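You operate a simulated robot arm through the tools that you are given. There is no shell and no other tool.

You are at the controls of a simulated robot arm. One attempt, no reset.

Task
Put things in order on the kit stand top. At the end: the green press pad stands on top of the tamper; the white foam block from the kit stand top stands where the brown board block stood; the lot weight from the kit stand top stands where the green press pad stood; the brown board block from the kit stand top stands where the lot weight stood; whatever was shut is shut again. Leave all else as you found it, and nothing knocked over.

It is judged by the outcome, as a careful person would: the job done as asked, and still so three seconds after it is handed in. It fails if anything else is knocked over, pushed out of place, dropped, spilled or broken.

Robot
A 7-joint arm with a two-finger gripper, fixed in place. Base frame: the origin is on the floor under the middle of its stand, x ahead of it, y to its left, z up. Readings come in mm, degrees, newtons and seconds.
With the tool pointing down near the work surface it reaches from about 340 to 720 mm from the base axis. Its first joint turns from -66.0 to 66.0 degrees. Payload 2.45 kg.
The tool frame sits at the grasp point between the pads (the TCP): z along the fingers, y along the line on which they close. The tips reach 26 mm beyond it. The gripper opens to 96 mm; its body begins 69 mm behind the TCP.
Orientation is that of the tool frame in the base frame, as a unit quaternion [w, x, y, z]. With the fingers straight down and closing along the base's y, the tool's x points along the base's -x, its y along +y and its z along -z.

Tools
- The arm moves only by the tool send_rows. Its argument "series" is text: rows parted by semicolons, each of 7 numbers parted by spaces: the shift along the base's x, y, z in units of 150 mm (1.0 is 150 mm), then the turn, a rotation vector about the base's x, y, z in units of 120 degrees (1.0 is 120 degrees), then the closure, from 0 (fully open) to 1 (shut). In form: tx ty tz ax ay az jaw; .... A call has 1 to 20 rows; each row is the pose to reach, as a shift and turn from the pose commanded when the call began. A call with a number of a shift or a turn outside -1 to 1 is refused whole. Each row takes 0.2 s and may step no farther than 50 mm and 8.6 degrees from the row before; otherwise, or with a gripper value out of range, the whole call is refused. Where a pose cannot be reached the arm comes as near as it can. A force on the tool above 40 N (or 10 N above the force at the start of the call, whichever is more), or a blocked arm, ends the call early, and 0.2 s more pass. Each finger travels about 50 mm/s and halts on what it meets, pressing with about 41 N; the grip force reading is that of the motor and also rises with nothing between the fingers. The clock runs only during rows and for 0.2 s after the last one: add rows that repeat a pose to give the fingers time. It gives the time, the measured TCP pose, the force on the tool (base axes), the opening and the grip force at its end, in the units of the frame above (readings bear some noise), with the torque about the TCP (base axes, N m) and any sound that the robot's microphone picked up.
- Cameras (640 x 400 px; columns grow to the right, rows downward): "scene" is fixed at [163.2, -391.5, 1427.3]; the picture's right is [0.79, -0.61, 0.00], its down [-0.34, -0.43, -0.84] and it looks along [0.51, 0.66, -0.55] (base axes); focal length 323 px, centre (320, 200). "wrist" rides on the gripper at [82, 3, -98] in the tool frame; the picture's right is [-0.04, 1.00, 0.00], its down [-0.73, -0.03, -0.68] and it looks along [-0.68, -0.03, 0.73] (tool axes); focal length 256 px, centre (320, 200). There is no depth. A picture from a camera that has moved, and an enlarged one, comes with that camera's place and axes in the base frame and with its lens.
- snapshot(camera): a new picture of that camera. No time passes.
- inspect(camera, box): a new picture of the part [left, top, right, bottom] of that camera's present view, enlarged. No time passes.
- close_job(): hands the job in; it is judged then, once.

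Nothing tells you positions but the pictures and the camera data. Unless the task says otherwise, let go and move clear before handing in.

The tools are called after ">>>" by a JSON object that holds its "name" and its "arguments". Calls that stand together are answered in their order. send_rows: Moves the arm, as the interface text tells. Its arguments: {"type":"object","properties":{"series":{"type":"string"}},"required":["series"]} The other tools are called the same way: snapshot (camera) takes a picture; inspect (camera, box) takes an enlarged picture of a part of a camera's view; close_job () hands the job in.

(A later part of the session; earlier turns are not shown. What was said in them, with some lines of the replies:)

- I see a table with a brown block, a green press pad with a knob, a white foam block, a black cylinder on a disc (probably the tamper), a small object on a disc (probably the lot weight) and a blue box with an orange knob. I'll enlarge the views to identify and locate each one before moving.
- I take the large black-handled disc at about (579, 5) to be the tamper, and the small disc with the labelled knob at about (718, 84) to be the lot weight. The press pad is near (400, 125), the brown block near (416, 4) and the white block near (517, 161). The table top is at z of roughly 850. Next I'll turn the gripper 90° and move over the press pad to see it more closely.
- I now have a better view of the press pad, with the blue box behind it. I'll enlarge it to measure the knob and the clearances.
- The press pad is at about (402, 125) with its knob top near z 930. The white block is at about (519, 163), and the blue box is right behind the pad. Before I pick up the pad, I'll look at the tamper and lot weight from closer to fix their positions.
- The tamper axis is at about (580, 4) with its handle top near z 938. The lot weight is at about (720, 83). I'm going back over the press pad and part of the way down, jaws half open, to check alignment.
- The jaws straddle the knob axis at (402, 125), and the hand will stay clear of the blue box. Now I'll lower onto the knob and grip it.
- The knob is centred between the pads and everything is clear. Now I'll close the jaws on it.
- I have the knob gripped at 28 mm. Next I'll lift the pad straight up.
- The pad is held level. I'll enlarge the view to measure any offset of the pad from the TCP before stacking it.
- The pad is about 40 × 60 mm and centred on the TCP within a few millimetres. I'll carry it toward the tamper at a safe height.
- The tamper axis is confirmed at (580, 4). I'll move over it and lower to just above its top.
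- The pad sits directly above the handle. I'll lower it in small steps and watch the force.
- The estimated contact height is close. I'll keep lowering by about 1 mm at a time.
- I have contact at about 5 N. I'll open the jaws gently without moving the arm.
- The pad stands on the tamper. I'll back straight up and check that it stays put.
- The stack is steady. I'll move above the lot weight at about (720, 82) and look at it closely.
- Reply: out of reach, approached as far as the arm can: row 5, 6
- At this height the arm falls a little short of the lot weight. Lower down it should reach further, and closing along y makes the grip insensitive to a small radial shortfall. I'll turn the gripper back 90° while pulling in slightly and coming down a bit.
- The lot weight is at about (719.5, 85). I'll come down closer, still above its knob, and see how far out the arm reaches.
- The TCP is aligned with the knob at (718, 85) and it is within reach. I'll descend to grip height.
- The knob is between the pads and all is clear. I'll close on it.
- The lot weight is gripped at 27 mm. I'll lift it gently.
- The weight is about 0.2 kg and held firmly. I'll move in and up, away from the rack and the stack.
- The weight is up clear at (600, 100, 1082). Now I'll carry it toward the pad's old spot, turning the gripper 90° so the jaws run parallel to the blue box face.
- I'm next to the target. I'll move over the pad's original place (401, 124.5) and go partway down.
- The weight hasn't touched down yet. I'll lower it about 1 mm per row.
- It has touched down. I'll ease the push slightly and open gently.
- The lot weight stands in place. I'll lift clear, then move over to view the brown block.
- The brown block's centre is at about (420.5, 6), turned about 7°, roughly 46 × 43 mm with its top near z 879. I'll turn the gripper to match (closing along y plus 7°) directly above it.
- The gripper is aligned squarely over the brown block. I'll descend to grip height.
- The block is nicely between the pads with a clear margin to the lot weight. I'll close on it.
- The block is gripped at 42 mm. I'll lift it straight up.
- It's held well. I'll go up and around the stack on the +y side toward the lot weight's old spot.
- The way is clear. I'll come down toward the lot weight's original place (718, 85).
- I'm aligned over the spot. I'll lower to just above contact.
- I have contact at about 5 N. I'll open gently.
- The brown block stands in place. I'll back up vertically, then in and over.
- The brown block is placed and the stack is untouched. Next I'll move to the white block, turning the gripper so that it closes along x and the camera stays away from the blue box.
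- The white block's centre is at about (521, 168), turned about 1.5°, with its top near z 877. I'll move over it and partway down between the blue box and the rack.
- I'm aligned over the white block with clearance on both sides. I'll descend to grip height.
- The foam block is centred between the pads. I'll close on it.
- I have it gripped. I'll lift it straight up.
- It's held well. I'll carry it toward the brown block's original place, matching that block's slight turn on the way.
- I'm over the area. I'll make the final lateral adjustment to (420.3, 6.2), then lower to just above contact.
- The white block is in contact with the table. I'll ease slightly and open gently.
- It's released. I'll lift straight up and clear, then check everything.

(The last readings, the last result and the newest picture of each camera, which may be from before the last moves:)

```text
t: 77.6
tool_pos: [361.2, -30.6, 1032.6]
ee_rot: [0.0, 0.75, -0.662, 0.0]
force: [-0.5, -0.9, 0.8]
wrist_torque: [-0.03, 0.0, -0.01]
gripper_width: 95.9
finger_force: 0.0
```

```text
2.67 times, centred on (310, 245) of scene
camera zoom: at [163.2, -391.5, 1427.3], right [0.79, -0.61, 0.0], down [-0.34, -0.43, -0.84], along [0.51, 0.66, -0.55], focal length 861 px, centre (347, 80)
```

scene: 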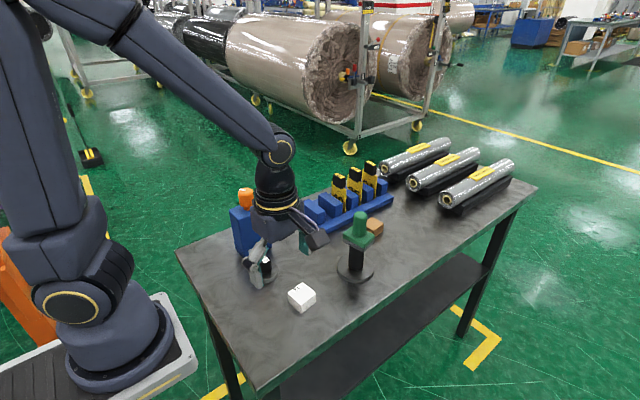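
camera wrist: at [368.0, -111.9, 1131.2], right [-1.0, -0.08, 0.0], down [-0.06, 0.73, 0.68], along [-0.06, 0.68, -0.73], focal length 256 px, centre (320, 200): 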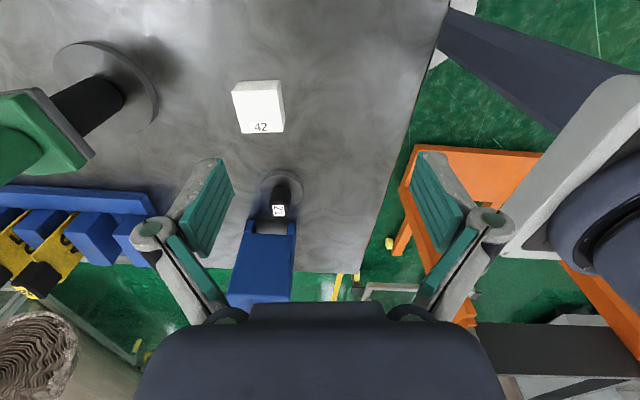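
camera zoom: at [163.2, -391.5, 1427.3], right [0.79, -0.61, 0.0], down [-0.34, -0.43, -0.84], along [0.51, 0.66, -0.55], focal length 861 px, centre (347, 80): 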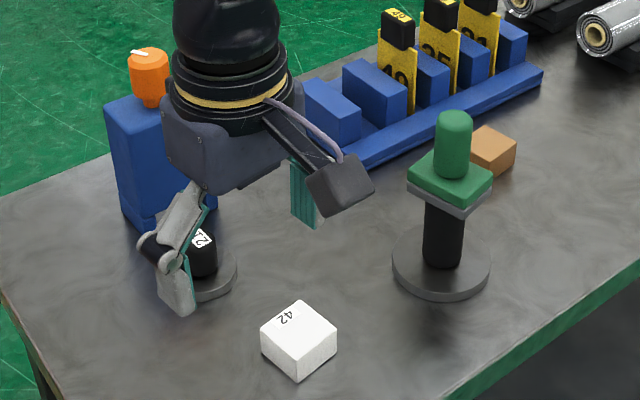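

The white block sits exactly where the brown one was. I'll raise the arm out of the way for a last check of the whole table.

>>> {"name": "send_rows", "arguments": {"series": "0 0 0.2 0 0 0 0; 0 -0.05 0.45 0 0 0 0; 0 -0.1 0.7 0 0 0 0; 0 -0.15 0.95 0 0 0 0; 0 -0.15 0.95 0 0 0 0"}}

>>> {"name": "snapshot", "arguments": {"camera": "scene"}}

>>> {"name": "inspect", "arguments": {"camera": "scene", "box": [220, 170, 400, 320]}}

>>> {"name": "snapshot", "arguments": {"camera": "wrist"}}

```text
t: 78.8
tool_pos: [361.8, -53.3, 1175.4]
ee_rot: [0.001, 0.749, -0.663, 0.0]
force: [0.1, -0.2, -0.5]
wrist_torque: [-0.06, 0.0, 0.02]
gripper_width: 96.1
finger_force: 0.1
```

```text
taken
```

scene: 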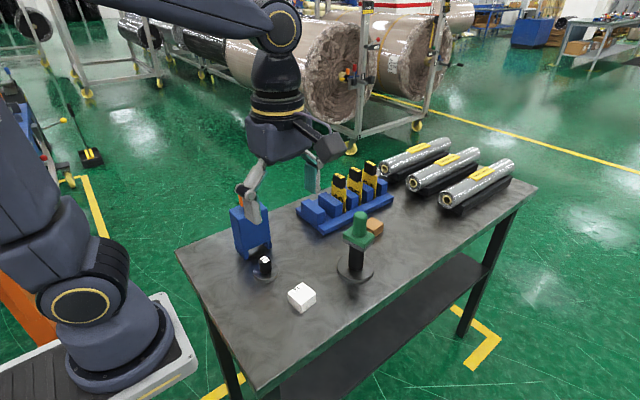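

```text
2.67 times, centred on (310, 245) of scene
camera zoom: at [163.2, -391.5, 1427.3], right [0.79, -0.61, 0.0], down [-0.34, -0.43, -0.84], along [0.51, 0.66, -0.55], focal length 861 px, centre (347, 80)
```

zoom: 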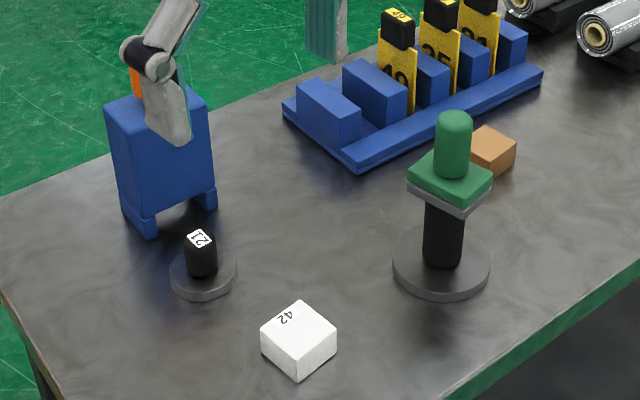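

```text
taken
camera wrist: at [368.6, -134.7, 1274.0], right [-1.0, -0.08, 0.0], down [-0.06, 0.73, 0.68], along [-0.06, 0.68, -0.73], focal length 256 px, centre (320, 200)
```

wrist: 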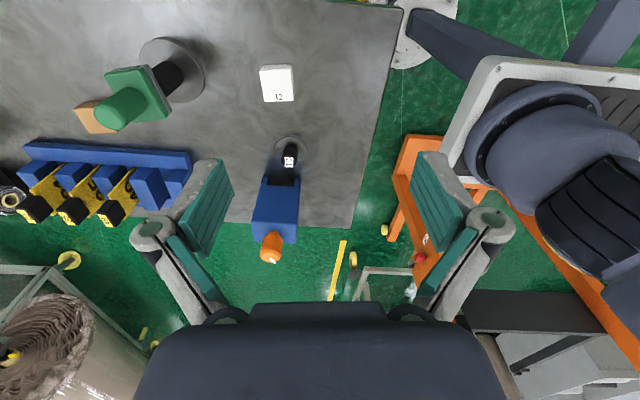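

All four pieces are in place: the press pad is on the tamper, the foam block is at the brown block's spot, the lot weight is at the pad's spot, and the brown block is at the lot weight's spot. Nothing else was disturbed or opened, and the gripper is empty and clear, so I'm handing in.

>>> {"name": "close_job", "arguments": {}}

```text
The job is handed in.
```

I've handed the job in. In the last pictures before that, all four pieces were standing where you asked:

- **Green press pad:** stands on top of the tamper. I took the tamper to be the large disc with the black handle.
- **White foam block:** stands where the brown board block stood, turned to the same slight angle.
- **Lot weight:** stands where the press pad stood. I took the lot weight to be the small disc with the knob labelled 21.
- **Brown board block:** stands where the lot weight stood, within about 2 mm by my measurements.

I opened nothing, so there was nothing to shut again. The blue box, the card rack and the film rolls look as I found them, and nothing was knocked over. The arm had let go and was well clear of the table.
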